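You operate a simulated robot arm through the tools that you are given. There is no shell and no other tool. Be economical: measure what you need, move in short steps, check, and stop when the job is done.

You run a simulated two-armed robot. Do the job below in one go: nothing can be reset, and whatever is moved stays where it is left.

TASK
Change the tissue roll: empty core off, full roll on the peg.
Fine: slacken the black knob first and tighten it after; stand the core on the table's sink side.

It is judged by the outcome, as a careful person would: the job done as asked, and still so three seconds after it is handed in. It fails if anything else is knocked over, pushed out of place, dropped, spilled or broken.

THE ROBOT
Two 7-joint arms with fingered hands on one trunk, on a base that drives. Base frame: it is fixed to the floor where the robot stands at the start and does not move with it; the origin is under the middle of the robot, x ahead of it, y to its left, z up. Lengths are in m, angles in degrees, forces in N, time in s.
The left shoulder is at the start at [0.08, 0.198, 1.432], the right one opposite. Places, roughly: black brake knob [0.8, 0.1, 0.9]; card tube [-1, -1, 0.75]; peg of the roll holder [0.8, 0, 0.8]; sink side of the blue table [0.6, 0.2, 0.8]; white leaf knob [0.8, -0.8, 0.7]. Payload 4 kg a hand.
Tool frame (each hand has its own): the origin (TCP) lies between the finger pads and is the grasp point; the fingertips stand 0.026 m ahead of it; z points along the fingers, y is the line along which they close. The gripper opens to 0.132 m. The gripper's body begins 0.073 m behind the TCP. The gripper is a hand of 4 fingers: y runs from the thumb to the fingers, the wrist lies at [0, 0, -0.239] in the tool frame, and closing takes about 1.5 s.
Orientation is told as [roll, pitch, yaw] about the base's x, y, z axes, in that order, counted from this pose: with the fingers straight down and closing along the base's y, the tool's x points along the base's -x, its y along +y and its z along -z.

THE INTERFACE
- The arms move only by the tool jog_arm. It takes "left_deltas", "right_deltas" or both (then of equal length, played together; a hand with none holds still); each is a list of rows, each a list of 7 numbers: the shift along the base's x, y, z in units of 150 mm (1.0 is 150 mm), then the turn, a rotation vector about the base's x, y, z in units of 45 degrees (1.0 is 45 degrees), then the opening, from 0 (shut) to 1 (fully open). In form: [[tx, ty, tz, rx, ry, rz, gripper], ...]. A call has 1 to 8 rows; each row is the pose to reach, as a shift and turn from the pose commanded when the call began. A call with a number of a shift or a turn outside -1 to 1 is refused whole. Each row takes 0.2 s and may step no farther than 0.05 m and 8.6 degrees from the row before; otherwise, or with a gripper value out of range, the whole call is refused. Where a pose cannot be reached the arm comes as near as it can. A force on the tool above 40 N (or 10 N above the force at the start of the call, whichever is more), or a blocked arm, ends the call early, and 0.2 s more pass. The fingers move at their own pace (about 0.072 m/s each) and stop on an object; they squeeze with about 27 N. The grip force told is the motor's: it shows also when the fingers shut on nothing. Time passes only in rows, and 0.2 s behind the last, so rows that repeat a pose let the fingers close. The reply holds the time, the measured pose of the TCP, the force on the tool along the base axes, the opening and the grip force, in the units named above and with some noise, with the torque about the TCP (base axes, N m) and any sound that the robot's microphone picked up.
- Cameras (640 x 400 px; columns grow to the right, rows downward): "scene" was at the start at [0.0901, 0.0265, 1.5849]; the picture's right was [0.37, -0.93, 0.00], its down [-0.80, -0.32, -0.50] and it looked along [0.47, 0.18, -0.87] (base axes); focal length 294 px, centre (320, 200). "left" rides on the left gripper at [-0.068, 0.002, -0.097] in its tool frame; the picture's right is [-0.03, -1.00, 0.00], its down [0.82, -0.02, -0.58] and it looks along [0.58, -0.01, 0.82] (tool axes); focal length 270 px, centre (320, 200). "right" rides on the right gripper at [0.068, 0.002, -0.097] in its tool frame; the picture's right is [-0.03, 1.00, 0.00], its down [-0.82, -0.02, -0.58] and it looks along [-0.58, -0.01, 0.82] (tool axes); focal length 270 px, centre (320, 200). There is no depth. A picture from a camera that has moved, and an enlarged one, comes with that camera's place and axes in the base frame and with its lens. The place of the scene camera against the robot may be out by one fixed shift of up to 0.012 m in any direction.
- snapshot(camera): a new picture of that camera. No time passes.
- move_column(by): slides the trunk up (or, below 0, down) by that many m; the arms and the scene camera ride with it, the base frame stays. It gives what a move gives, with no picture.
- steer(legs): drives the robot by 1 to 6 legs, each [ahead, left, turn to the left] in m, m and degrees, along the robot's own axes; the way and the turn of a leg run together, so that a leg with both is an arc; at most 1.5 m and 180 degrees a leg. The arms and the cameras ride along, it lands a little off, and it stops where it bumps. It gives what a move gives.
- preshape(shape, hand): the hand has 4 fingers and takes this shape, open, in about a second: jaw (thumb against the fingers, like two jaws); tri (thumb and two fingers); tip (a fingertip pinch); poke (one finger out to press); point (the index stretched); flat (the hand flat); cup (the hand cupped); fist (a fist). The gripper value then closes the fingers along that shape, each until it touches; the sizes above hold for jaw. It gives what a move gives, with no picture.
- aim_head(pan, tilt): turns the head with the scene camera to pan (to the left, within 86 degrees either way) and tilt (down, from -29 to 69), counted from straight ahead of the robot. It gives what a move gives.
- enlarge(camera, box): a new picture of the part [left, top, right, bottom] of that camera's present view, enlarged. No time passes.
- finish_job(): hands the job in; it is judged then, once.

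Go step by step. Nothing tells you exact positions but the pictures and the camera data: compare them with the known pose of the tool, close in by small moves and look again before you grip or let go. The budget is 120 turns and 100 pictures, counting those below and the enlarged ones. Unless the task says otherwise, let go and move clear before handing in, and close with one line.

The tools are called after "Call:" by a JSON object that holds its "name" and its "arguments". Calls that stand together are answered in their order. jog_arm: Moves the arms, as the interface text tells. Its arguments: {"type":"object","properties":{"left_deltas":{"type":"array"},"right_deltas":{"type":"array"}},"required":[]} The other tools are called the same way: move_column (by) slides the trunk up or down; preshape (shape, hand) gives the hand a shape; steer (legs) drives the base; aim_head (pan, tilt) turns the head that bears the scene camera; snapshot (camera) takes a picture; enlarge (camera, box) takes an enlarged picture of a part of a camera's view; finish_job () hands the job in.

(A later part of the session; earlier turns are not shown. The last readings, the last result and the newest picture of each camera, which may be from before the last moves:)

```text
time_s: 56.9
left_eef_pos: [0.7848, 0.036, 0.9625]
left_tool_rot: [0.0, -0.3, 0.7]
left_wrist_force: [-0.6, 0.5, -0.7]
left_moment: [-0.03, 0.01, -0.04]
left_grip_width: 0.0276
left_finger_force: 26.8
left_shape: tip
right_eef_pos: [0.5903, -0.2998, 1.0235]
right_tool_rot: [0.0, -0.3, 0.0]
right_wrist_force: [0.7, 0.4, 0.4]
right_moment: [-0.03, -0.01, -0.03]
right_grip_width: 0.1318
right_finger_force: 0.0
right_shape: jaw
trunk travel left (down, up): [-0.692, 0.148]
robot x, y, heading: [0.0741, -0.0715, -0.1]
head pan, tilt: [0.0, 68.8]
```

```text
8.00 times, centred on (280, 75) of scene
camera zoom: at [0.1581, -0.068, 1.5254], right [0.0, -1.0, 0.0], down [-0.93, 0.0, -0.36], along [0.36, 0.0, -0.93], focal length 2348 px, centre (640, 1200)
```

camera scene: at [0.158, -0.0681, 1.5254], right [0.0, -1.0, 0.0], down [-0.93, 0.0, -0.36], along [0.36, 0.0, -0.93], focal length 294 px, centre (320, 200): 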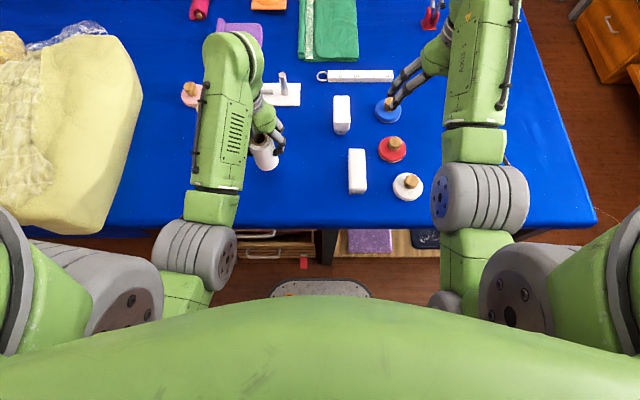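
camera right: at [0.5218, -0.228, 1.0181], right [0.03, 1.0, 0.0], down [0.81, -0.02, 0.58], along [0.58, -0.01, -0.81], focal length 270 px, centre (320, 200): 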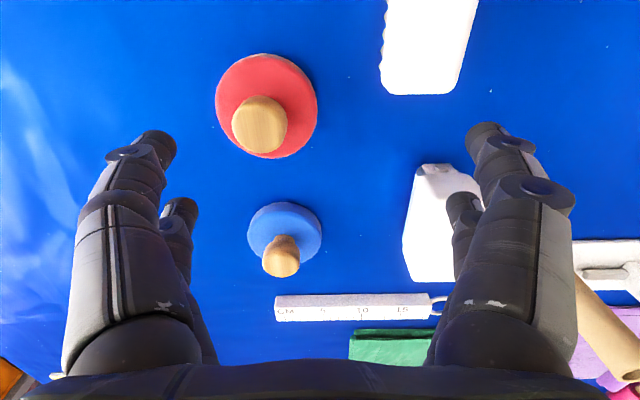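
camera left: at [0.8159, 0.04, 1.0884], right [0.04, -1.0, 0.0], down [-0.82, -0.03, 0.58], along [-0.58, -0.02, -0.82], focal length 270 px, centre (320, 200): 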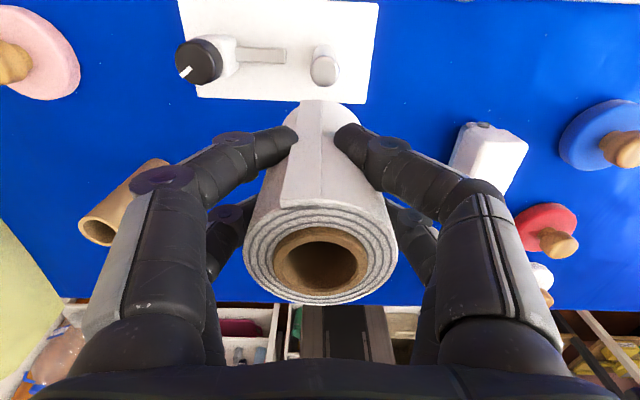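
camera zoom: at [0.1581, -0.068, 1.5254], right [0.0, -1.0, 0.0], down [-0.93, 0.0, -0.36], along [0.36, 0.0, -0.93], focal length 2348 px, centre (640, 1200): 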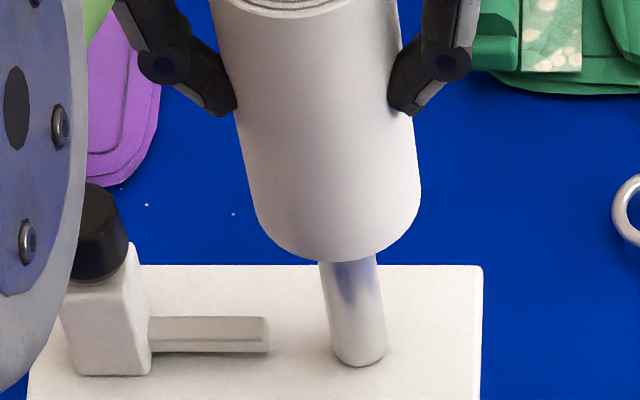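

Call:
{"name": "jog_arm", "arguments": {"left_deltas": [[0, 0, -0.05, 0, 0, 0, 0], [0, 0, -0.1, 0, 0, 0, 0], [0, 0, -0.15, 0, 0, 0, 0]]}}

Call:
{"name": "enlarge", "arguments": {"camera": "scene", "box": [240, 50, 320, 100]}}

```text
time_s: 57.7
left_eef_pos: [0.7844, 0.0345, 0.9405]
left_tool_rot: [0.1, -0.3, 0.7]
left_wrist_force: [0.0, -0.1, -1.2]
left_moment: [-0.03, -0.03, -0.02]
left_grip_width: 0.0273
left_finger_force: 26.2
left_shape: tip
right_eef_pos: [0.5904, -0.3006, 1.0231]
right_tool_rot: [0.1, -0.3, 0.0]
right_wrist_force: [-0.2, 0.3, -0.3]
right_moment: [-0.02, -0.02, 0.0]
right_grip_width: 0.1318
right_finger_force: 0.1
right_shape: jaw
trunk travel left (down, up): [-0.692, 0.148]
robot x, y, heading: [0.0712, -0.073, 0.0]
head pan, tilt: [0.0, 68.8]
```

```text
8.00 times, centred on (280, 75) of scene
camera zoom: at [0.1584, -0.0681, 1.5254], right [0.0, -1.0, 0.0], down [-0.93, 0.0, -0.36], along [0.36, 0.0, -0.93], focal length 2348 px, centre (640, 1200)
```

zoom: 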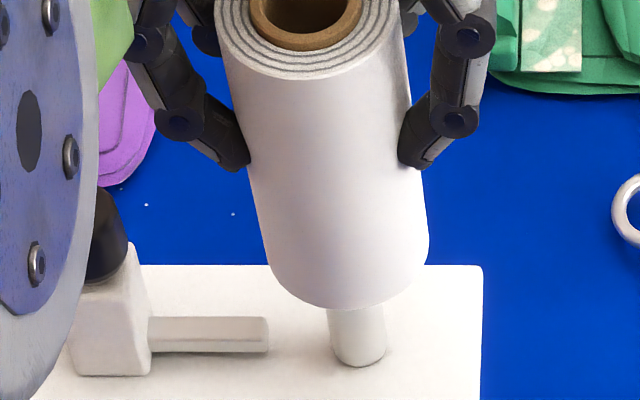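

The roll is going onto the peg without force. I lower it almost to the plate.

Call:
{"name": "jog_arm", "arguments": {"left_deltas": [[0, 0, -0.08, 0, 0, 0, 0], [0, 0, -0.16, 0, 0, 0, 0], [0, 0, -0.24, 0, 0, 0, 0], [0, 0, -0.29, 0, 0, 0, 0]]}}

Call:
{"name": "jog_arm", "arguments": {"left_deltas": [[0, 0, -0.015, 0, 0, 0, 0], [0, 0, -0.03, 0, 0, 0, 0], [0, 0, -0.045, 0, 0, 0, 0]]}}

Call:
{"name": "enlarge", "arguments": {"camera": "scene", "box": [240, 50, 320, 100]}}

Call:
{"name": "snapshot", "arguments": {"camera": "left"}}

```text
time_s: 58.7
left_eef_pos: [0.7842, 0.0365, 0.9052]
left_tool_rot: [0.0, -0.6, 0.8]
left_wrist_force: [18.7, 5.8, 6.3]
left_moment: [0.16, -0.46, -0.05]
left_grip_width: 0.0272
left_finger_force: 26.7
left_shape: tip
left hand out of reach, approached as far as the arm can: row 3, 4
right_eef_pos: [0.5931, -0.2993, 1.0223]
right_tool_rot: [0.0, -0.2, 0.1]
right_wrist_force: [0.1, 0.1, 0.5]
right_moment: [0.01, -0.03, 0.04]
right_grip_width: 0.1321
right_finger_force: 0.1
right_shape: jaw
trunk travel left (down, up): [-0.692, 0.148]
robot x, y, heading: [0.079, -0.0713, -0.1]
head pan, tilt: [0.0, 68.8]
```

```text
time_s: 59.5
left_eef_pos: [0.7845, 0.0369, 0.8987]
left_tool_rot: [-0.1, -0.6, 0.6]
left_wrist_force: [31.0, 6.4, 11.9]
left_moment: [0.1, -0.5, -0.06]
left_grip_width: 0.027
left_finger_force: 27.2
left_shape: tip
right_eef_pos: [0.5929, -0.2984, 1.0214]
right_tool_rot: [0.1, -0.1, 0.0]
right_wrist_force: [0.4, -0.2, 0.0]
right_moment: [0.01, 0.02, -0.01]
right_grip_width: 0.1319
right_finger_force: 0.1
right_shape: jaw
trunk travel left (down, up): [-0.692, 0.148]
robot x, y, heading: [0.0766, -0.0694, -0.1]
head pan, tilt: [0.0, 68.8]
```

```text
8.00 times, centred on (280, 75) of scene
camera zoom: at [0.1626, -0.0673, 1.5252], right [0.0, -1.0, 0.0], down [-0.93, 0.0, -0.36], along [0.36, 0.0, -0.93], focal length 2348 px, centre (640, 1200)
```

zoom: 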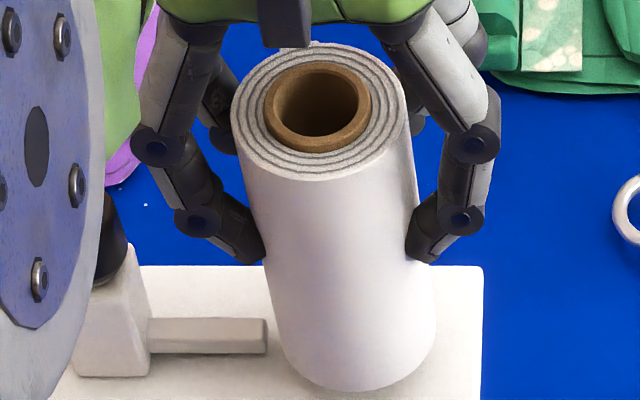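

```text
38 pictures are left
camera left: at [0.852, 0.0386, 0.9965], right [0.04, -1.0, 0.0], down [-0.82, -0.03, 0.57], along [-0.57, -0.02, -0.82], focal length 270 px, centre (320, 200)
```

left: 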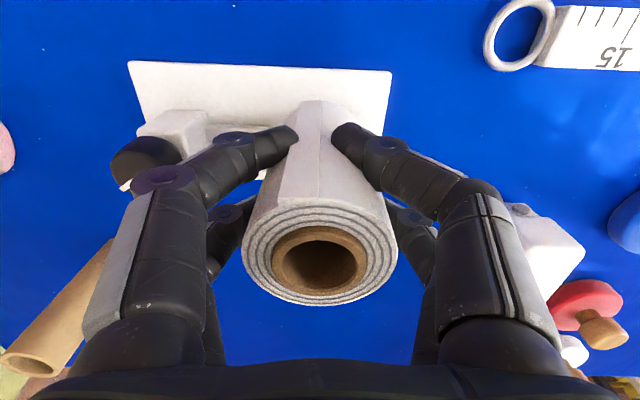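

The arm is at its reach limit low down and pulls sideways on the peg. I go back up a little, which keeps the roll on the peg, and lower the trunk for reach.

Call:
{"name": "jog_arm", "arguments": {"left_deltas": [[0.0, 0, 0.1, 0, 0, 0, 0], [0, 0, 0.2, 0, 0, 0, 0], [0, 0, 0.32, 0, 0, 0, 0]]}}

Call:
{"name": "enlarge", "arguments": {"camera": "scene", "box": [200, 30, 360, 130]}}

```text
time_s: 60.3
left_eef_pos: [0.7832, 0.0366, 0.9427]
left_tool_rot: [-0.1, 0.0, 0.8]
left_wrist_force: [7.1, 4.3, 1.9]
left_moment: [0.27, -0.41, 0.0]
left_grip_width: 0.0269
left_finger_force: 26.9
left_shape: tip
right_eef_pos: [0.5925, -0.2984, 1.0203]
right_tool_rot: [0.1, -0.1, 0.1]
right_wrist_force: [0.4, 0.0, 0.0]
right_moment: [0.03, 0.02, -0.05]
right_grip_width: 0.1319
right_finger_force: 0.0
right_shape: jaw
trunk travel left (down, up): [-0.692, 0.148]
robot x, y, heading: [0.0725, -0.0694, 0.0]
head pan, tilt: [0.0, 68.8]
```

```text
4.00 times, centred on (280, 80) of scene
camera zoom: at [0.1615, -0.0668, 1.5253], right [0.0, -1.0, 0.0], down [-0.93, 0.0, -0.36], along [0.36, 0.0, -0.93], focal length 1174 px, centre (480, 680)
```

zoom: 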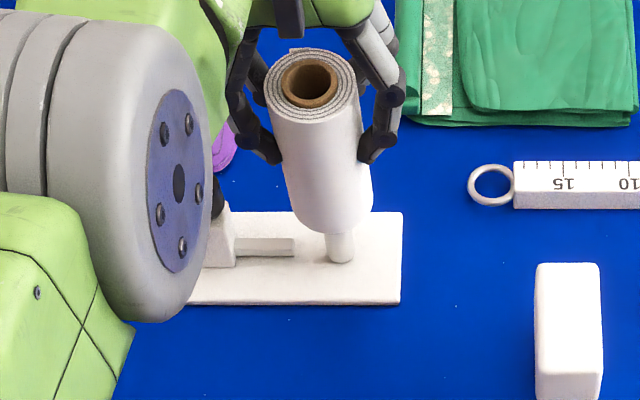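

Call:
{"name": "jog_arm", "arguments": {"left_deltas": [[0.02, 0.01, 0.02, 0, 0, 0, 0]]}}

Call:
{"name": "move_column", "arguments": {"by": -0.03}}

```text
time_s: 60.7
left_eef_pos: [0.782, 0.0372, 0.9468]
left_tool_rot: [0.1, -0.1, 0.7]
left_wrist_force: [2.2, 2.1, -2.7]
left_moment: [0.11, -0.18, 0.0]
left_grip_width: 0.0267
left_finger_force: 26.5
left_shape: tip
right_eef_pos: [0.5906, -0.2987, 1.0237]
right_tool_rot: [0.2, -0.3, 0.0]
right_wrist_force: [-0.1, -0.1, 0.1]
right_moment: [0.02, 0.0, 0.02]
right_grip_width: 0.1321
right_finger_force: 0.1
right_shape: jaw
trunk travel left (down, up): [-0.692, 0.148]
robot x, y, heading: [0.0738, -0.0714, 0.1]
head pan, tilt: [0.0, 68.8]
```

```text
time_s: 61.5
left_eef_pos: [0.784, 0.0369, 0.9185]
left_tool_rot: [0.0, -0.2, 0.8]
left_wrist_force: [2.8, -0.5, -1.6]
left_moment: [-0.04, -0.13, 0.0]
left_grip_width: 0.0266
left_finger_force: 26.5
left_shape: tip
right_eef_pos: [0.5902, -0.2992, 0.9929]
right_tool_rot: [0.2, -0.3, 0.0]
right_wrist_force: [-0.7, -0.9, 0.1]
right_moment: [-0.02, 0.01, -0.01]
right_grip_width: 0.1318
right_finger_force: 0.1
right_shape: jaw
trunk travel left (down, up): [-0.662, 0.178]
robot x, y, heading: [0.0738, -0.0748, 0.0]
head pan, tilt: [0.0, 68.8]
```

Call:
{"name": "jog_arm", "arguments": {"left_deltas": [[0.01, 0, 0.1, 0, 0, 0, 0], [0.01, 0, 0.2, 0, 0, 0, 0]]}}

Call:
{"name": "move_column", "arguments": {"by": -0.05}}

Call:
{"name": "jog_arm", "arguments": {"left_deltas": [[0, 0, -0.02, 0, 0, 0, 0], [0, 0, -0.04, 0, 0, 0, 0]]}}

```text
time_s: 62.1
left_eef_pos: [0.784, 0.0375, 0.9485]
left_tool_rot: [0.0, -0.4, 0.9]
left_wrist_force: [0.7, 0.1, -1.3]
left_moment: [0.03, -0.02, 0.04]
left_grip_width: 0.0265
left_finger_force: 27.1
left_shape: tip
right_eef_pos: [0.5908, -0.3, 0.9928]
right_tool_rot: [0.0, -0.3, 0.0]
right_wrist_force: [0.3, -0.2, 0.3]
right_moment: [0.01, 0.02, -0.02]
right_grip_width: 0.1319
right_finger_force: 0.1
right_shape: jaw
trunk travel left (down, up): [-0.662, 0.178]
robot x, y, heading: [0.0757, -0.0694, 0.2]
head pan, tilt: [0.0, 68.8]
```

```text
time_s: 63.0
left_eef_pos: [0.7854, 0.0375, 0.899]
left_tool_rot: [-0.1, -0.3, 0.7]
left_wrist_force: [1.5, -1.0, -2.8]
left_moment: [0.02, -0.01, 0.01]
left_grip_width: 0.0267
left_finger_force: 26.9
left_shape: tip
right_eef_pos: [0.5897, -0.2986, 0.9426]
right_tool_rot: [0.1, -0.3, 0.0]
right_wrist_force: [0.5, 0.6, -0.2]
right_moment: [0.0, -0.01, 0.0]
right_grip_width: 0.1317
right_finger_force: 0.1
right_shape: jaw
trunk travel left (down, up): [-0.612, 0.228]
robot x, y, heading: [0.0749, -0.0708, -0.1]
head pan, tilt: [0.0, 68.8]
```

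```text
time_s: 63.6
left_eef_pos: [0.7846, 0.0378, 0.8926]
left_tool_rot: [0.0, -0.3, 0.8]
left_wrist_force: [3.2, 0.1, 1.1]
left_moment: [-0.03, -0.01, -0.01]
left_grip_width: 0.0267
left_finger_force: 27.0
left_shape: tip
right_eef_pos: [0.5903, -0.3004, 0.9431]
right_tool_rot: [0.2, -0.4, 0.0]
right_wrist_force: [0.4, -0.4, 0.3]
right_moment: [0.01, -0.02, 0.03]
right_grip_width: 0.1321
right_finger_force: 0.0
right_shape: jaw
trunk travel left (down, up): [-0.612, 0.228]
robot x, y, heading: [0.0713, -0.0685, -0.1]
head pan, tilt: [0.0, 68.8]
```

Call:
{"name": "jog_arm", "arguments": {"left_deltas": [[0, 0, -0.015, 0, 0, 0, 0], [0, 0, -0.03, 0, 0, 0, 0]]}}

Call:
{"name": "enlarge", "arguments": {"camera": "scene", "box": [200, 10, 360, 110]}}

```text
time_s: 64.2
left_eef_pos: [0.7856, 0.0379, 0.8892]
left_tool_rot: [-0.1, -0.4, 0.8]
left_wrist_force: [5.3, -1.1, 5.0]
left_moment: [0.01, 0.01, 0.01]
left_grip_width: 0.0267
left_finger_force: 27.1
left_shape: tip
right_eef_pos: [0.5903, -0.2993, 0.9428]
right_tool_rot: [0.1, -0.3, 0.0]
right_wrist_force: [-0.3, 0.3, -0.2]
right_moment: [-0.02, -0.02, 0.03]
right_grip_width: 0.1318
right_finger_force: 0.1
right_shape: jaw
trunk travel left (down, up): [-0.612, 0.228]
robot x, y, heading: [0.0746, -0.0732, 0.1]
head pan, tilt: [0.0, 68.8]
```

```text
4.00 times, centred on (280, 60) of scene
camera zoom: at [0.1585, -0.0684, 1.4454], right [0.0, -1.0, 0.0], down [-0.93, 0.0, -0.36], along [0.36, 0.0, -0.93], focal length 1174 px, centre (480, 760)
```

zoom: 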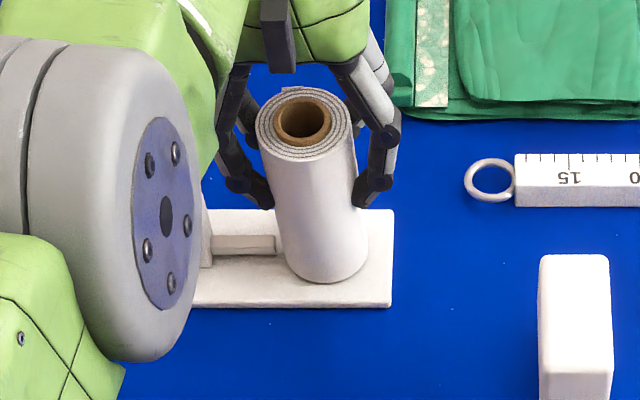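

The roll is seated on the plate. I open moderately and rise straight up.

Call:
{"name": "jog_arm", "arguments": {"left_deltas": [[0, 0, 0, 0, 0, 0, 0.3], [0, 0, 0, 0, 0, 0, 0.45], [0, 0, 0, 0, 0, 0, 0.5], [0, 0, 0, 0, 0, 0, 0.5]]}}

Call:
{"name": "snapshot", "arguments": {"camera": "left"}}

```text
time_s: 65.2
left_eef_pos: [0.785, 0.0395, 0.8883]
left_tool_rot: [-0.1, -0.2, 0.7]
left_wrist_force: [-0.7, -0.2, -1.1]
left_moment: [0.0, 0.04, -0.04]
left_grip_width: 0.0652
left_finger_force: 0.1
left_shape: tip
right_eef_pos: [0.5902, -0.2988, 0.9436]
right_tool_rot: [0.1, -0.3, -0.1]
right_wrist_force: [-0.4, 0.4, -0.4]
right_moment: [0.03, -0.02, 0.04]
right_grip_width: 0.1319
right_finger_force: 0.1
right_shape: jaw
trunk travel left (down, up): [-0.612, 0.228]
robot x, y, heading: [0.073, -0.0717, 0.0]
head pan, tilt: [0.0, 68.8]
```

```text
35 pictures are left
camera left: at [0.8528, 0.0403, 0.9853], right [0.04, -1.0, 0.0], down [-0.82, -0.03, 0.57], along [-0.57, -0.02, -0.82], focal length 270 px, centre (320, 200)
```

left: 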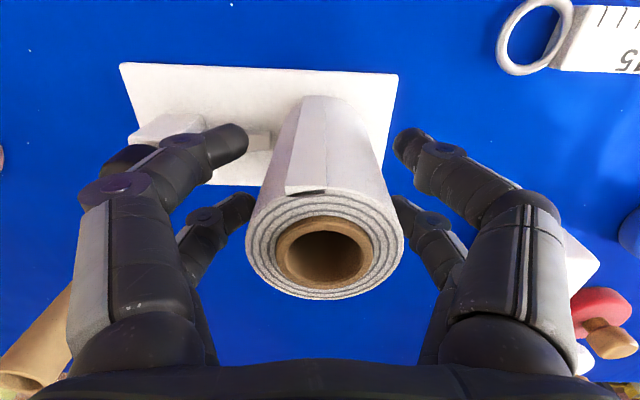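

The roll stands on the peg on its own. I rise, move over the knob, and turn the hand to about -50° yaw so the fingers spread away from the roll.

Call:
{"name": "jog_arm", "arguments": {"left_deltas": [[0, 0, 0.2, 0, 0, 0, 0.5], [0, 0, 0.4, 0, 0, 0, 0.5], [0, 0, 0.6, 0, 0, 0, 0.5], [-0.05, 0.2, 0.62, 0, 0, -0.17, 0.5], [-0.09, 0.4, 0.62, 0, 0, -0.35, 0.5], [-0.09, 0.6, 0.62, 0, 0, -0.52, 0.5], [-0.09, 0.73, 0.62, 0, 0, -0.7, 0.5], [-0.09, 0.73, 0.62, 0, 0, -0.88, 0.5]]}}

Call:
{"name": "jog_arm", "arguments": {"left_deltas": [[0, 0, 0, 0, 0, -0.18, 0.4], [0, 0, 0, 0, 0, -0.36, 0.4], [0, 0, 0, 0, 0, -0.54, 0.4], [0, 0, 0, 0, 0, -0.72, 0.4], [0, 0, 0, 0, 0, -0.9, 0.4]]}}

Call:
{"name": "jog_arm", "arguments": {"left_deltas": [[0, 0, 0, 0, 0, -0.18, 0.4], [0, 0, 0, 0, 0, -0.36, 0.4], [0, 0, 0, 0, 0, -0.54, 0.4], [0, 0, 0, 0, 0, -0.72, 0.4], [0, 0, 0, 0, 0, -0.9, 0.4]]}}

Call:
{"name": "snapshot", "arguments": {"camera": "left"}}

Call:
{"name": "snapshot", "arguments": {"camera": "scene"}}

```text
time_s: 67.0
left_eef_pos: [0.7841, 0.1444, 0.9765]
left_tool_rot: [0.0, -0.2, -38.8]
left_wrist_force: [-0.5, 0.0, -0.2]
left_moment: [0.04, 0.01, -0.02]
left_grip_width: 0.0654
left_finger_force: 0.1
left_shape: tip
left hand out of reach, approached as far as the arm can: row 8
right_eef_pos: [0.5905, -0.2998, 0.9428]
right_tool_rot: [0.2, -0.3, 0.0]
right_wrist_force: [-0.4, 0.4, -0.5]
right_moment: [0.02, -0.02, 0.02]
right_grip_width: 0.1319
right_finger_force: 0.1
right_shape: jaw
trunk travel left (down, up): [-0.612, 0.228]
robot x, y, heading: [0.0745, -0.0714, -0.1]
head pan, tilt: [0.0, 68.8]
```

```text
time_s: 68.2
left_eef_pos: [0.7927, 0.1423, 0.9839]
left_tool_rot: [-0.1, -0.2, -45.2]
left_wrist_force: [0.2, -0.5, 0.3]
left_moment: [0.01, -0.01, -0.02]
left_grip_width: 0.0532
left_finger_force: 0.1
left_shape: tip
left hand out of reach, approached as far as the arm can: row 1, 2, 3, 4, 5
right_eef_pos: [0.5903, -0.299, 0.9428]
right_tool_rot: [0.0, -0.3, 0.0]
right_wrist_force: [0.1, -0.3, 0.0]
right_moment: [0.02, 0.01, -0.03]
right_grip_width: 0.132
right_finger_force: 0.1
right_shape: jaw
trunk travel left (down, up): [-0.612, 0.228]
robot x, y, heading: [0.0748, -0.069, 0.3]
head pan, tilt: [0.0, 68.8]
```

```text
time_s: 69.4
left_eef_pos: [0.7864, 0.1416, 0.9861]
left_tool_rot: [0.0, -0.2, -48.0]
left_wrist_force: [0.2, 1.0, 0.4]
left_moment: [-0.02, 0.02, -0.01]
left_grip_width: 0.0532
left_finger_force: 0.0
left_shape: tip
left hand out of reach, approached as far as the arm can: row 1, 2, 3, 4, 5
right_eef_pos: [0.5909, -0.2982, 0.9425]
right_tool_rot: [0.0, -0.3, -0.1]
right_wrist_force: [0.2, -0.5, 0.3]
right_moment: [0.04, 0.02, 0.0]
right_grip_width: 0.1317
right_finger_force: 0.0
right_shape: jaw
trunk travel left (down, up): [-0.612, 0.228]
robot x, y, heading: [0.0737, -0.0692, 0.0]
head pan, tilt: [0.0, 68.8]
```

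```text
34 pictures are left
camera left: at [0.8337, 0.0915, 1.0828], right [-0.73, -0.69, 0.0], down [-0.56, 0.59, 0.58], along [-0.4, 0.42, -0.82], focal length 270 px, centre (320, 200)
```

left: 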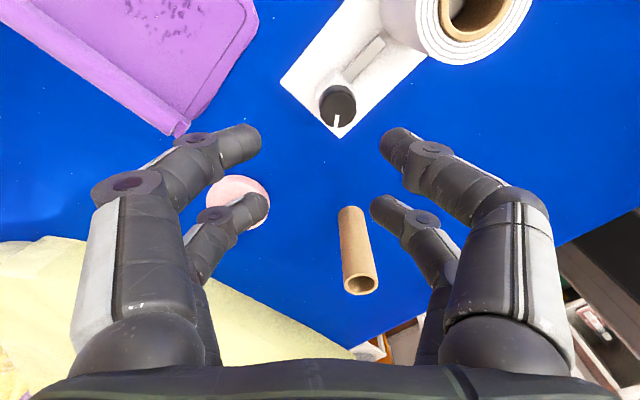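

```text
33 pictures are left
camera scene: at [0.1582, -0.068, 1.4454], right [0.0, -1.0, 0.0], down [-0.93, 0.0, -0.36], along [0.36, 0.0, -0.93], focal length 294 px, centre (320, 200)
```

scene: 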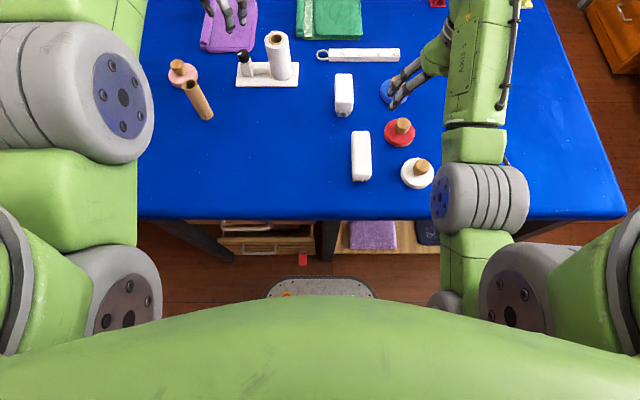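

Yaw stops near -48°, so I approach from the positive side instead. I turn to about +110° and use the near finger pair, which also stays clear of the roll.

Call:
{"name": "jog_arm", "arguments": {"left_deltas": [[0, 0.02, 0, 0, 0, 0.19, 0.4], [0, 0.04, 0, 0, 0, 0.38, 0.4], [0, 0.06, 0, 0, 0, 0.57, 0.4], [0, 0.08, 0, 0, 0, 0.76, 0.4], [0, 0.1, 0, 0, 0, 0.95, 0.4]]}}

Call:
{"name": "jog_arm", "arguments": {"left_deltas": [[0, 0, 0, 0, 0, 0.19, 0.4], [0, 0, 0, 0, 0, 0.38, 0.4], [0, 0, 0, 0, 0, 0.57, 0.4], [0, 0, 0, 0, 0, 0.76, 0.4], [0, 0, 0, 0, 0, 0.95, 0.4]]}}

Call:
{"name": "jog_arm", "arguments": {"left_deltas": [[0, 0, 0, 0, 0, 0.19, 0.4], [0, 0, 0, 0, 0, 0.38, 0.4], [0, 0, 0, 0, 0, 0.57, 0.4], [0, 0, 0, 0, 0, 0.76, 0.4], [0, 0, 0, 0, 0, 0.95, 0.4]]}}

```text
time_s: 70.6
left_eef_pos: [0.7867, 0.1555, 0.9858]
left_tool_rot: [-0.1, -0.1, -5.1]
left_wrist_force: [-0.7, 0.4, 0.7]
left_moment: [0.0, 0.03, -0.01]
left_grip_width: 0.0531
left_finger_force: 0.0
left_shape: tip
right_eef_pos: [0.5907, -0.2995, 0.9436]
right_tool_rot: [0.1, -0.3, 0.0]
right_wrist_force: [-0.6, 0.7, 0.1]
right_moment: [0.03, 0.02, 0.01]
right_grip_width: 0.1318
right_finger_force: 0.0
right_shape: jaw
trunk travel left (down, up): [-0.612, 0.228]
robot x, y, heading: [0.0736, -0.0715, -0.0]
head pan, tilt: [0.0, 68.8]
```

```text
time_s: 71.8
left_eef_pos: [0.7872, 0.1552, 0.9865]
left_tool_rot: [0.0, -0.1, 37.6]
left_wrist_force: [-0.2, -0.1, 0.6]
left_moment: [0.0, -0.01, 0.01]
left_grip_width: 0.053
left_finger_force: 0.0
left_shape: tip
right_eef_pos: [0.5903, -0.299, 0.9424]
right_tool_rot: [0.1, -0.3, 0.0]
right_wrist_force: [-0.9, 0.9, -0.4]
right_moment: [0.02, 0.04, -0.02]
right_grip_width: 0.1319
right_finger_force: 0.0
right_shape: jaw
trunk travel left (down, up): [-0.612, 0.228]
robot x, y, heading: [0.0722, -0.0677, -0.0]
head pan, tilt: [0.0, 68.8]
```

```text
time_s: 73.0
left_eef_pos: [0.7864, 0.1559, 0.9869]
left_tool_rot: [0.1, -0.1, 80.4]
left_wrist_force: [-0.6, 0.3, 0.2]
left_moment: [0.02, 0.01, -0.04]
left_grip_width: 0.0529
left_finger_force: 0.2
left_shape: tip
right_eef_pos: [0.5903, -0.2994, 0.9426]
right_tool_rot: [0.1, -0.3, -0.1]
right_wrist_force: [-0.1, 0.6, 0.1]
right_moment: [-0.02, -0.01, 0.02]
right_grip_width: 0.132
right_finger_force: 0.0
right_shape: jaw
trunk travel left (down, up): [-0.612, 0.228]
robot x, y, heading: [0.0752, -0.0703, -0.0]
head pan, tilt: [0.0, 68.8]
```

Call:
{"name": "jog_arm", "arguments": {"left_deltas": [[-0.02, -0.02, 0, 0, 0, 0.19, 0.4], [-0.04, -0.04, 0, 0, 0, 0.38, 0.4], [-0.06, -0.06, 0, 0, 0, 0.57, 0.4], [-0.083, -0.08, 0, 0, 0, 0.76, 0.4], [-0.083, -0.08, -0.15, 0, 0, 0.76, 0.4]]}}

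Call:
{"name": "snapshot", "arguments": {"camera": "left"}}

```text
time_s: 74.2
left_eef_pos: [0.7842, 0.1423, 0.9632]
left_tool_rot: [0.1, -0.1, 114.6]
left_wrist_force: [-0.1, -0.5, 1.0]
left_moment: [0.0, 0.01, 0.01]
left_grip_width: 0.0534
left_finger_force: 0.0
left_shape: tip
left hand out of reach, approached as far as the arm can: row 3, 4, 5
right_eef_pos: [0.5901, -0.2987, 0.9421]
right_tool_rot: [0.0, -0.2, 0.0]
right_wrist_force: [0.8, 0.0, -0.4]
right_moment: [-0.02, 0.02, 0.04]
right_grip_width: 0.1319
right_finger_force: 0.2
right_shape: jaw
trunk travel left (down, up): [-0.612, 0.228]
robot x, y, heading: [0.0753, -0.0699, -0.2]
head pan, tilt: [0.0, 68.8]
```

```text
32 pictures are left
camera left: at [0.7553, 0.2036, 1.0598], right [0.9, 0.44, 0.0], down [0.36, -0.73, 0.58], along [0.25, -0.52, -0.82], focal length 270 px, centre (320, 200)
```

left: 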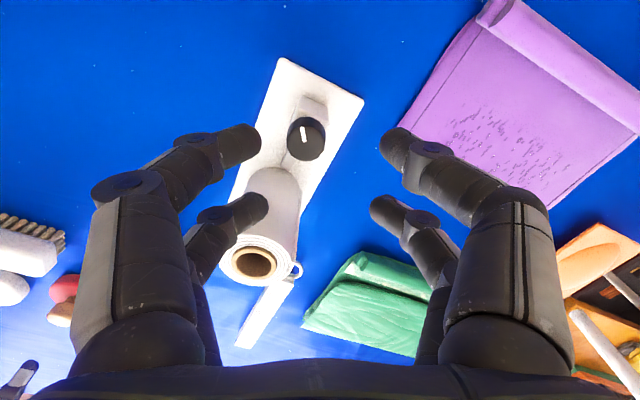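

Call:
{"name": "jog_arm", "arguments": {"left_deltas": [[0, 0.0, -0.1, 0, 0, -0.16, 0.4], [0, 0.01, -0.2, 0, 0, -0.32, 0.4], [0, 0.02, -0.25, 0, 0, -0.32, 0.4]]}}

Call:
{"name": "snapshot", "arguments": {"camera": "left"}}

```text
time_s: 75.0
left_eef_pos: [0.7822, 0.1473, 0.9271]
left_tool_rot: [0.0, -0.1, 100.0]
left_wrist_force: [0.4, 0.5, 0.6]
left_moment: [-0.07, 0.0, 0.0]
left_grip_width: 0.0531
left_finger_force: 0.0
left_shape: tip
right_eef_pos: [0.5906, -0.2999, 0.9429]
right_tool_rot: [-0.1, -0.2, -0.1]
right_wrist_force: [0.5, 1.1, -0.2]
right_moment: [0.0, -0.01, 0.03]
right_grip_width: 0.1316
right_finger_force: 0.1
right_shape: jaw
trunk travel left (down, up): [-0.612, 0.228]
robot x, y, heading: [0.0728, -0.0708, 0.1]
head pan, tilt: [0.0, 68.8]
```

```text
31 pictures are left
camera left: at [0.7702, 0.2132, 1.0238], right [0.98, 0.2, 0.0], down [0.16, -0.8, 0.58], along [0.11, -0.57, -0.82], focal length 270 px, centre (320, 200)
```

left: 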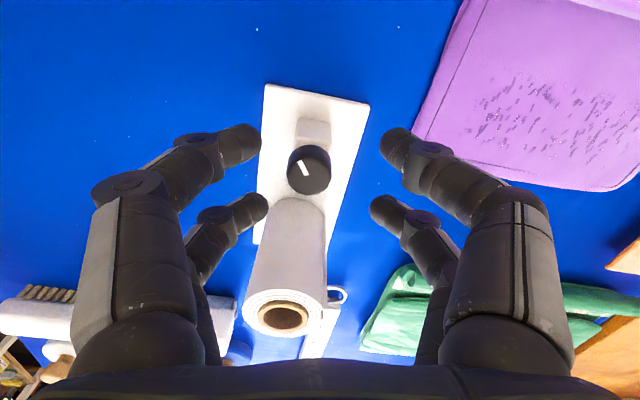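

The knob is at (0.779, 0.129). I descend, so that the near pair straddles it.

Call:
{"name": "jog_arm", "arguments": {"left_deltas": [[-0.043, 0, -0.1, 0, 0, 0, 0.4], [-0.043, 0, -0.25, 0, 0, 0, 0.4], [-0.043, 0, -0.385, 0, 0, 0, 0.4]]}}

Call:
{"name": "snapshot", "arguments": {"camera": "left"}}

Call:
{"name": "enlarge", "arguments": {"camera": "scene", "box": [200, 10, 360, 110]}}

```text
time_s: 75.8
left_eef_pos: [0.7778, 0.1461, 0.8669]
left_tool_rot: [0.0, -0.2, 100.1]
left_wrist_force: [-0.5, 0.1, 0.5]
left_moment: [-0.04, -0.01, 0.0]
left_grip_width: 0.0532
left_finger_force: 0.1
left_shape: tip
left hand out of reach, approached as far as the arm can: row 1
right_eef_pos: [0.59, -0.2998, 0.9418]
right_tool_rot: [0.0, -0.2, 0.0]
right_wrist_force: [-0.2, -1.1, 0.2]
right_moment: [-0.01, 0.02, -0.03]
right_grip_width: 0.1317
right_finger_force: 0.0
right_shape: jaw
trunk travel left (down, up): [-0.612, 0.228]
robot x, y, heading: [0.0684, -0.0687, -0.2]
head pan, tilt: [0.0, 68.8]
```

```text
30 pictures are left
camera left: at [0.7642, 0.213, 0.9652], right [0.98, 0.2, 0.0], down [0.16, -0.8, 0.58], along [0.12, -0.56, -0.82], focal length 270 px, centre (320, 200)
```

left: 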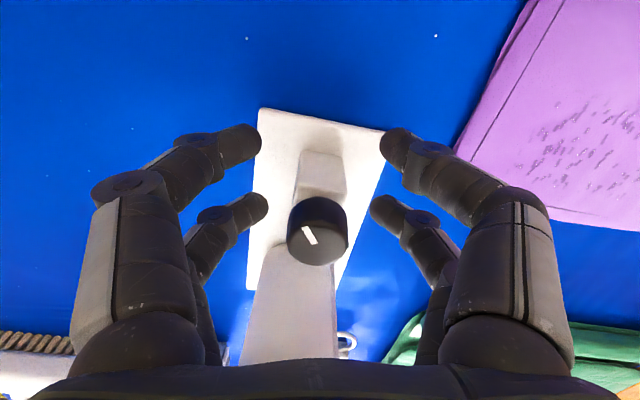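

```text
4.00 times, centred on (280, 60) of scene
camera zoom: at [0.1582, -0.0679, 1.4454], right [0.0, -1.0, 0.0], down [-0.93, 0.0, -0.36], along [0.36, 0.0, -0.93], focal length 1174 px, centre (480, 760)
```

zoom: 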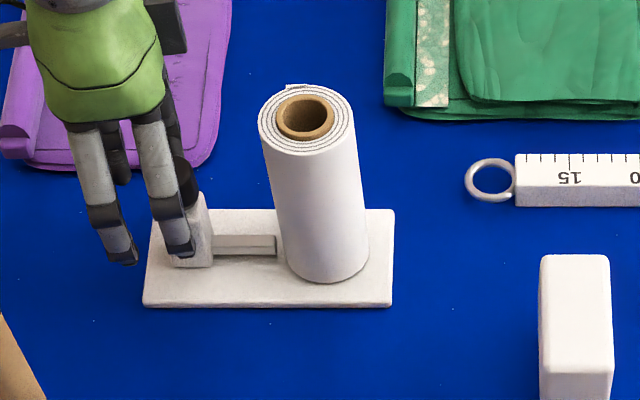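

Good clearance. I centre the near pair by 3 mm and close on the knob.

Call:
{"name": "jog_arm", "arguments": {"left_deltas": [[0, 0.015, 0, 0, 0, 0, 0.4], [0, 0.015, 0, 0, 0, 0, 0.1], [0, 0.015, 0, 0, 0, 0, 0.0], [0, 0.015, 0, 0, 0, 0, 0.0], [0, 0.015, 0, 0, 0, 0, 0.0]]}}

Call:
{"name": "snapshot", "arguments": {"camera": "left"}}

```text
time_s: 77.0
left_eef_pos: [0.7763, 0.1485, 0.8675]
left_tool_rot: [0.1, 0.0, 100.0]
left_wrist_force: [0.7, 0.6, -0.9]
left_moment: [0.07, 0.0, -0.11]
left_grip_width: 0.0
left_finger_force: 27.4
left_shape: tip
right_eef_pos: [0.5907, -0.2995, 0.9423]
right_tool_rot: [0.1, -0.2, -0.1]
right_wrist_force: [1.2, 0.1, 0.7]
right_moment: [0.01, 0.01, 0.02]
right_grip_width: 0.1321
right_finger_force: 0.2
right_shape: jaw
trunk travel left (down, up): [-0.612, 0.228]
robot x, y, heading: [0.0728, -0.0716, -0.1]
head pan, tilt: [0.0, 68.8]
```

```text
28 pictures are left
camera left: at [0.7639, 0.2151, 0.9649], right [0.98, 0.2, 0.0], down [0.16, -0.8, 0.58], along [0.11, -0.56, -0.82], focal length 270 px, centre (320, 200)
```

left: 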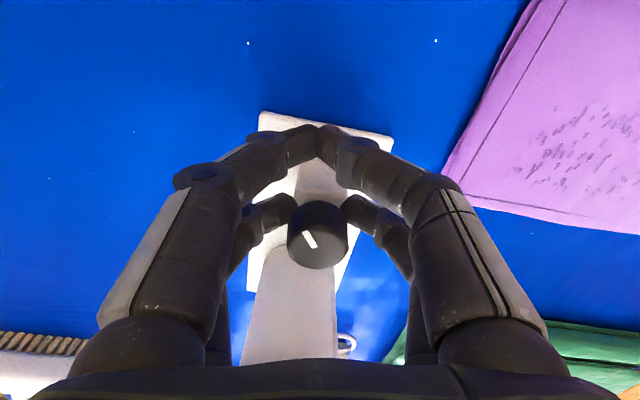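

The near pair holds the knob. I turn it clockwise 40° about its axis.

Call:
{"name": "jog_arm", "arguments": {"left_deltas": [[0.017, 0.002, 0, 0, 0, -0.178, 0], [0.034, 0.001, 0, 0, 0, -0.356, 0], [0.051, -0.001, 0, 0, 0, -0.533, 0], [0.067, -0.007, 0, 0, 0, -0.711, 0], [0.083, -0.015, 0, 0, 0, -0.889, 0]]}}

Call:
{"name": "snapshot", "arguments": {"camera": "left"}}

```text
time_s: 78.2
left_eef_pos: [0.7883, 0.1485, 0.8722]
left_tool_rot: [-0.4, -0.4, 59.9]
left_wrist_force: [0.6, 6.0, 18.2]
left_moment: [0.11, 0.49, 0.79]
left_grip_width: 0.0001
left_finger_force: 26.3
left_shape: tip
right_eef_pos: [0.5881, -0.2987, 0.9447]
right_tool_rot: [0.0, -0.4, 0.1]
right_wrist_force: [-0.8, -0.1, 0.5]
right_moment: [0.0, 0.01, -0.02]
right_grip_width: 0.1318
right_finger_force: 0.0
right_shape: jaw
trunk travel left (down, up): [-0.612, 0.228]
robot x, y, heading: [0.0726, -0.0724, -0.2]
head pan, tilt: [0.0, 68.8]
```

```text
27 pictures are left
camera left: at [0.8216, 0.2079, 0.97], right [0.88, -0.48, 0.01], down [-0.4, -0.72, 0.57], along [-0.27, -0.51, -0.82], focal length 270 px, centre (320, 200)
```

left: 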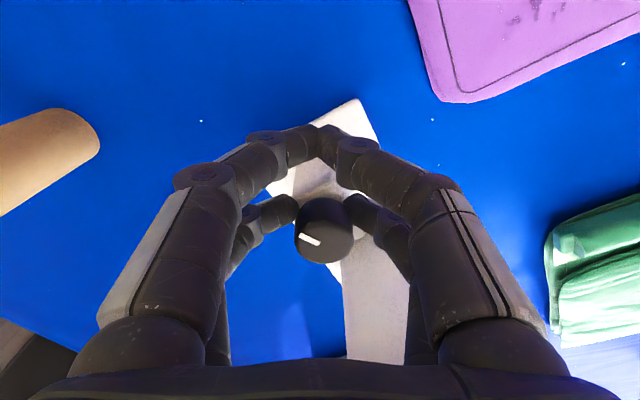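

Part of that turn slipped. I check the holder and the knob's mark.

Call:
{"name": "enlarge", "arguments": {"camera": "scene", "box": [220, 20, 320, 90]}}

```text
5.71 times, centred on (270, 55) of scene
camera zoom: at [0.1547, -0.0673, 1.4459], right [0.0, -1.0, 0.0], down [-0.93, 0.0, -0.36], along [0.36, 0.0, -0.93], focal length 1677 px, centre (606, 1029)
```

zoom: 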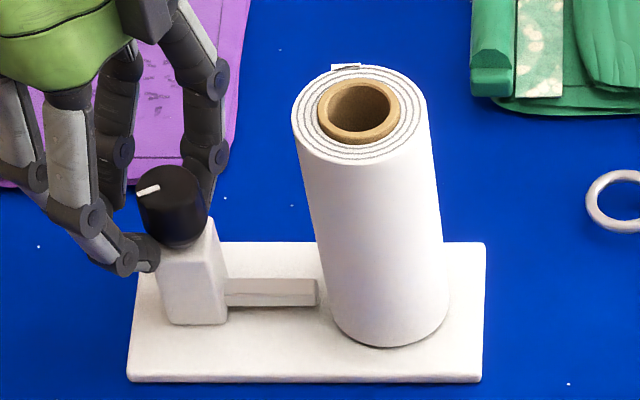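

The holder has not moved. The fingers gripped too low, at the knob's bottom edge. I open, go back to 100°, and regrip 8 mm higher.

Call:
{"name": "jog_arm", "arguments": {"left_deltas": [[0, 0, 0, 0, 0, 0, 0.3], [0, 0, 0.05, 0, 0, 0, 0.4], [-0.016, 0.008, 0.06, 0, 0, 0.178, 0.4], [-0.032, 0.014, 0.06, 0, 0, 0.356, 0.4], [-0.049, 0.016, 0.06, 0, 0, 0.533, 0.4], [-0.066, 0.017, 0.06, 0, 0, 0.711, 0.4], [-0.083, 0.015, 0.06, 0, 0, 0.889, 0.4]]}}

Call:
{"name": "snapshot", "arguments": {"camera": "left"}}

```text
time_s: 79.8
left_eef_pos: [0.7776, 0.1504, 0.8773]
left_tool_rot: [0.1, -0.1, 100.2]
left_wrist_force: [0.8, 0.3, -0.6]
left_moment: [-0.04, 0.01, 0.03]
left_grip_width: 0.0525
left_finger_force: 0.1
left_shape: tip
right_eef_pos: [0.5906, -0.2985, 0.9434]
right_tool_rot: [0.0, -0.3, -0.1]
right_wrist_force: [-0.6, 0.0, -1.3]
right_moment: [0.02, 0.02, -0.01]
right_grip_width: 0.132
right_finger_force: 0.0
right_shape: jaw
trunk travel left (down, up): [-0.612, 0.228]
robot x, y, heading: [0.0722, -0.0693, 0.1]
head pan, tilt: [0.0, 68.8]
```

```text
25 pictures are left
camera left: at [0.7645, 0.2153, 0.9744], right [0.98, 0.2, 0.0], down [0.17, -0.8, 0.58], along [0.11, -0.56, -0.82], focal length 270 px, centre (320, 200)
```

left: 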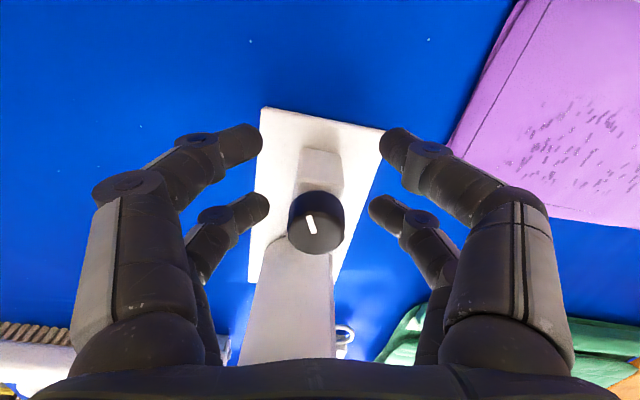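

Some 15° was gained. I grip at this height and turn again.

Call:
{"name": "jog_arm", "arguments": {"left_deltas": [[0, 0, 0, 0, 0, 0, 0.1], [0, 0, 0, 0, 0, 0, 0.0], [0, 0, 0, 0, 0, 0, 0.0], [0, 0, 0, 0, 0, 0, 0.0], [0.017, 0.002, 0, 0, 0, -0.178, 0], [0.034, 0.001, 0, 0, 0, -0.356, 0], [0.051, -0.001, 0, 0, 0, -0.533, 0], [0.067, -0.007, 0, 0, 0, -0.711, 0]]}}

Call:
{"name": "snapshot", "arguments": {"camera": "left"}}

```text
time_s: 81.6
left_eef_pos: [0.7884, 0.147, 0.8758]
left_tool_rot: [0.0, -0.1, 67.8]
left_wrist_force: [6.3, -1.1, -3.0]
left_moment: [0.04, -0.2, 0.19]
left_grip_width: 0.0
left_finger_force: 27.1
left_shape: tip
right_eef_pos: [0.5924, -0.2995, 0.9421]
right_tool_rot: [0.0, -0.2, 0.0]
right_wrist_force: [0.2, -0.1, 0.0]
right_moment: [0.01, -0.02, -0.02]
right_grip_width: 0.1319
right_finger_force: 0.1
right_shape: jaw
trunk travel left (down, up): [-0.612, 0.228]
robot x, y, heading: [0.0782, -0.0716, 0.3]
head pan, tilt: [0.0, 68.8]
```

```text
24 pictures are left
camera left: at [0.8131, 0.2108, 0.974], right [0.94, -0.35, 0.0], down [-0.29, -0.76, 0.58], along [-0.2, -0.54, -0.82], focal length 270 px, centre (320, 200)
```

left: 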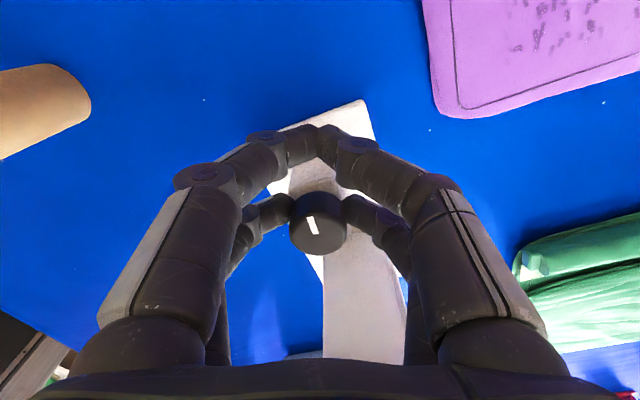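

This time the knob followed by the full 32°. I continue clockwise.

Call:
{"name": "jog_arm", "arguments": {"left_deltas": [[0.016, -0.008, 0, 0, 0, -0.178, 0], [0.03, -0.017, 0, 0, 0, -0.356, 0], [0.043, -0.029, 0, 0, 0, -0.533, 0], [0.054, -0.042, 0, 0, 0, -0.711, 0], [0.063, -0.057, 0, 0, 0, -0.889, 0]]}}

Call:
{"name": "snapshot", "arguments": {"camera": "left"}}

Call:
{"name": "enlarge", "arguments": {"camera": "scene", "box": [220, 20, 320, 90]}}

```text
time_s: 82.8
left_eef_pos: [0.7988, 0.1391, 0.877]
left_tool_rot: [-0.1, -0.2, 28.0]
left_wrist_force: [17.5, -0.8, -1.1]
left_moment: [-0.03, -0.39, 0.7]
left_grip_width: 0.0001
left_finger_force: 26.6
left_shape: tip
right_eef_pos: [0.5924, -0.2995, 0.9407]
right_tool_rot: [-0.1, -0.1, 0.0]
right_wrist_force: [-0.9, 0.3, 0.2]
right_moment: [0.03, -0.02, 0.0]
right_grip_width: 0.1318
right_finger_force: 0.1
right_shape: jaw
trunk travel left (down, up): [-0.612, 0.228]
robot x, y, heading: [0.0743, -0.0644, 0.2]
head pan, tilt: [0.0, 68.8]
```

```text
23 pictures are left
camera left: at [0.8585, 0.1725, 0.9745], right [0.49, -0.87, 0.0], down [-0.71, -0.4, 0.57], along [-0.5, -0.28, -0.82], focal length 270 px, centre (320, 200)
```

left: 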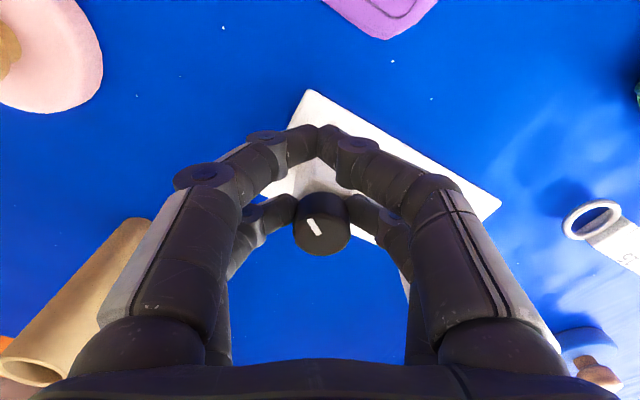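

```text
5.71 times, centred on (270, 55) of scene
camera zoom: at [0.1622, -0.0679, 1.4452], right [0.0, -1.0, 0.0], down [-0.93, 0.0, -0.36], along [0.36, 0.0, -0.93], focal length 1677 px, centre (606, 1029)
```

zoom: 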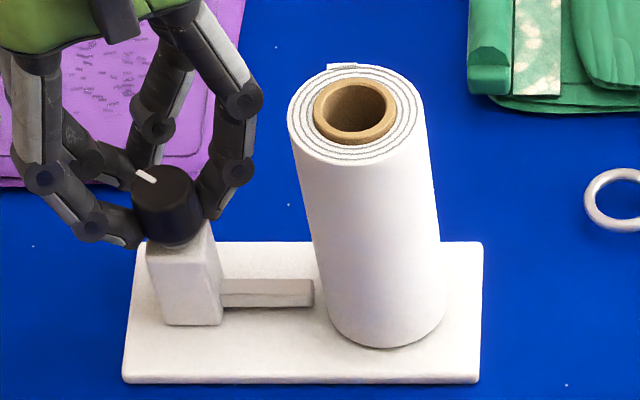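

The mark is back at its starting direction, and the hand slipped at about 0.7 N m, so the knob is tight. I release with a small opening and look.

Call:
{"name": "jog_arm", "arguments": {"left_deltas": [[0, 0, 0, 0, 0, 0, 0.15], [0, 0, 0, 0, 0, 0, 0.3], [0, 0, 0, 0, 0, 0, 0.3]]}}

Call:
{"name": "enlarge", "arguments": {"camera": "scene", "box": [220, 20, 320, 90]}}

Call:
{"name": "snapshot", "arguments": {"camera": "left"}}

```text
time_s: 83.6
left_eef_pos: [0.7946, 0.139, 0.877]
left_tool_rot: [-0.1, 0.0, 28.1]
left_wrist_force: [0.3, 0.0, -0.7]
left_moment: [0.0, 0.03, 0.0]
left_grip_width: 0.0389
left_finger_force: 0.0
left_shape: tip
right_eef_pos: [0.5907, -0.2985, 0.9426]
right_tool_rot: [0.0, -0.4, 0.0]
right_wrist_force: [0.1, 0.3, -0.7]
right_moment: [0.01, 0.05, 0.05]
right_grip_width: 0.1319
right_finger_force: 0.0
right_shape: jaw
trunk travel left (down, up): [-0.612, 0.228]
robot x, y, heading: [0.0726, -0.0697, 0.1]
head pan, tilt: [0.0, 68.8]
```

```text
5.71 times, centred on (270, 55) of scene
camera zoom: at [0.1583, -0.068, 1.4453], right [0.0, -1.0, 0.0], down [-0.93, 0.0, -0.36], along [0.36, 0.0, -0.93], focal length 1677 px, centre (606, 1029)
```

zoom: 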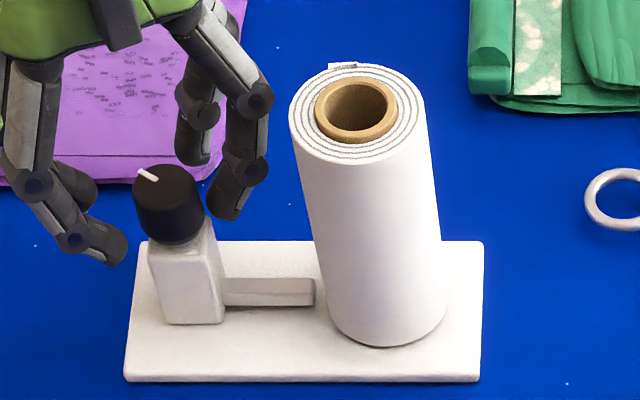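

```text
20 pictures are left
camera left: at [0.8545, 0.1724, 0.9737], right [0.49, -0.87, 0.0], down [-0.71, -0.4, 0.58], along [-0.5, -0.29, -0.82], focal length 270 px, centre (320, 200)
```

left: 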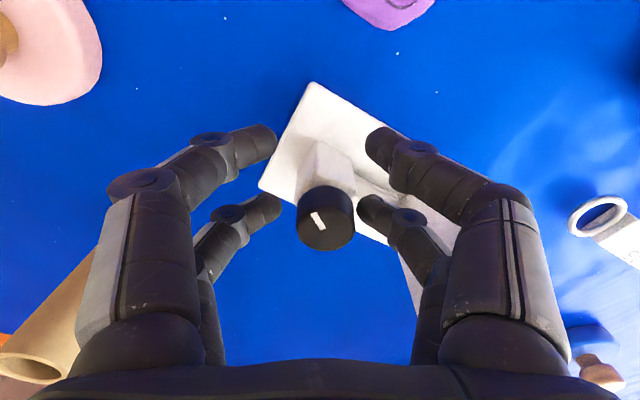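

By the mark the knob stands within a few degrees of its starting position. I do one more short snug stroke to be sure it is tight.

Call:
{"name": "jog_arm", "arguments": {"left_deltas": [[0.005, 0.015, 0, 0, 0, 0.178, 0.32], [-0.007, 0.028, 0, 0, 0, 0.356, 0.35], [-0.02, 0.039, 0, 0, 0, 0.533, 0.35], [-0.034, 0.049, 0, 0, 0, 0.711, 0.35], [-0.034, 0.049, 0, 0, 0, 0.711, 0.0], [-0.034, 0.049, 0, 0, 0, 0.711, 0.0], [-0.034, 0.049, 0, 0, 0, 0.711, 0.0], [-0.034, 0.049, 0, 0, 0, 0.711, 0.0]]}}

Call:
{"name": "snapshot", "arguments": {"camera": "left"}}

Call:
{"name": "jog_arm", "arguments": {"left_deltas": [[0.014, -0.01, 0, 0, 0, -0.178, 0], [0.027, -0.021, 0, 0, 0, -0.356, 0], [0.038, -0.034, 0, 0, 0, -0.533, 0]]}}

Call:
{"name": "snapshot", "arguments": {"camera": "left"}}

```text
time_s: 85.4
left_eef_pos: [0.7909, 0.1471, 0.8774]
left_tool_rot: [0.0, -0.2, 60.0]
left_wrist_force: [0.7, 2.0, -1.7]
left_moment: [0.05, -0.04, -0.06]
left_grip_width: 0.0001
left_finger_force: 26.8
left_shape: tip
right_eef_pos: [0.5898, -0.2984, 0.9415]
right_tool_rot: [0.0, -0.2, 0.0]
right_wrist_force: [0.8, 1.1, 0.4]
right_moment: [-0.01, 0.0, 0.0]
right_grip_width: 0.1321
right_finger_force: 0.1
right_shape: jaw
trunk travel left (down, up): [-0.612, 0.228]
robot x, y, heading: [0.0738, -0.0718, -0.0]
head pan, tilt: [0.0, 68.8]
```

```text
19 pictures are left
camera left: at [0.8243, 0.2068, 0.9744], right [0.88, -0.48, 0.0], down [-0.39, -0.72, 0.58], along [-0.28, -0.51, -0.82], focal length 270 px, centre (320, 200)
```

left: 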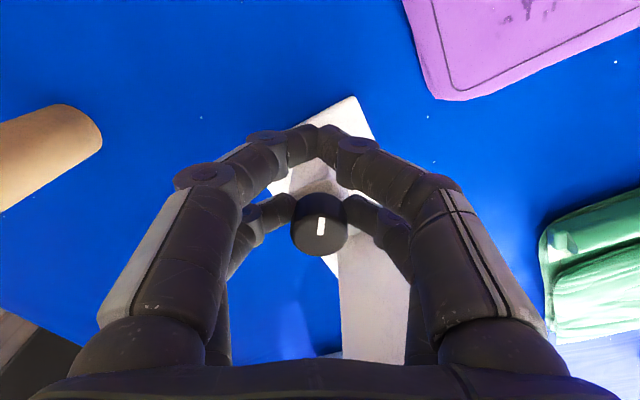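

```text
time_s: 86.2
left_eef_pos: [0.8003, 0.1435, 0.8765]
left_tool_rot: [-0.2, -0.2, 36.0]
left_wrist_force: [20.1, 13.2, -1.4]
left_moment: [0.23, -0.39, 0.56]
left_grip_width: 0.0001
left_finger_force: 26.9
left_shape: tip
right_eef_pos: [0.5926, -0.2966, 0.9411]
right_tool_rot: [-0.1, -0.1, 0.1]
right_wrist_force: [-0.4, 0.0, -0.2]
right_moment: [0.01, 0.0, 0.0]
right_grip_width: 0.1318
right_finger_force: 0.2
right_shape: jaw
trunk travel left (down, up): [-0.612, 0.228]
robot x, y, heading: [0.0739, -0.0698, -0.1]
head pan, tilt: [0.0, 68.8]
```

```text
18 pictures are left
camera left: at [0.8545, 0.1854, 0.9748], right [0.61, -0.79, 0.0], down [-0.65, -0.5, 0.57], along [-0.45, -0.35, -0.82], focal length 270 px, centre (320, 200)
```

left: 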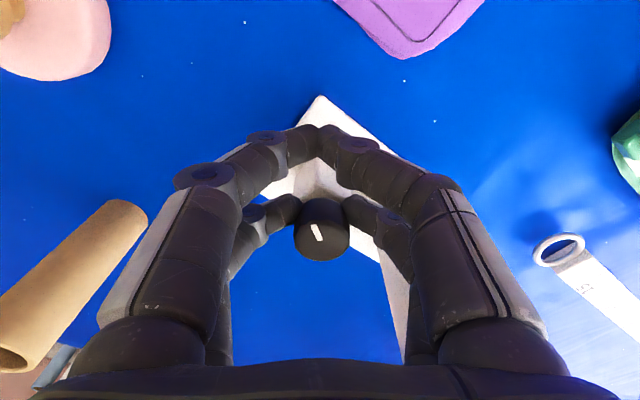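

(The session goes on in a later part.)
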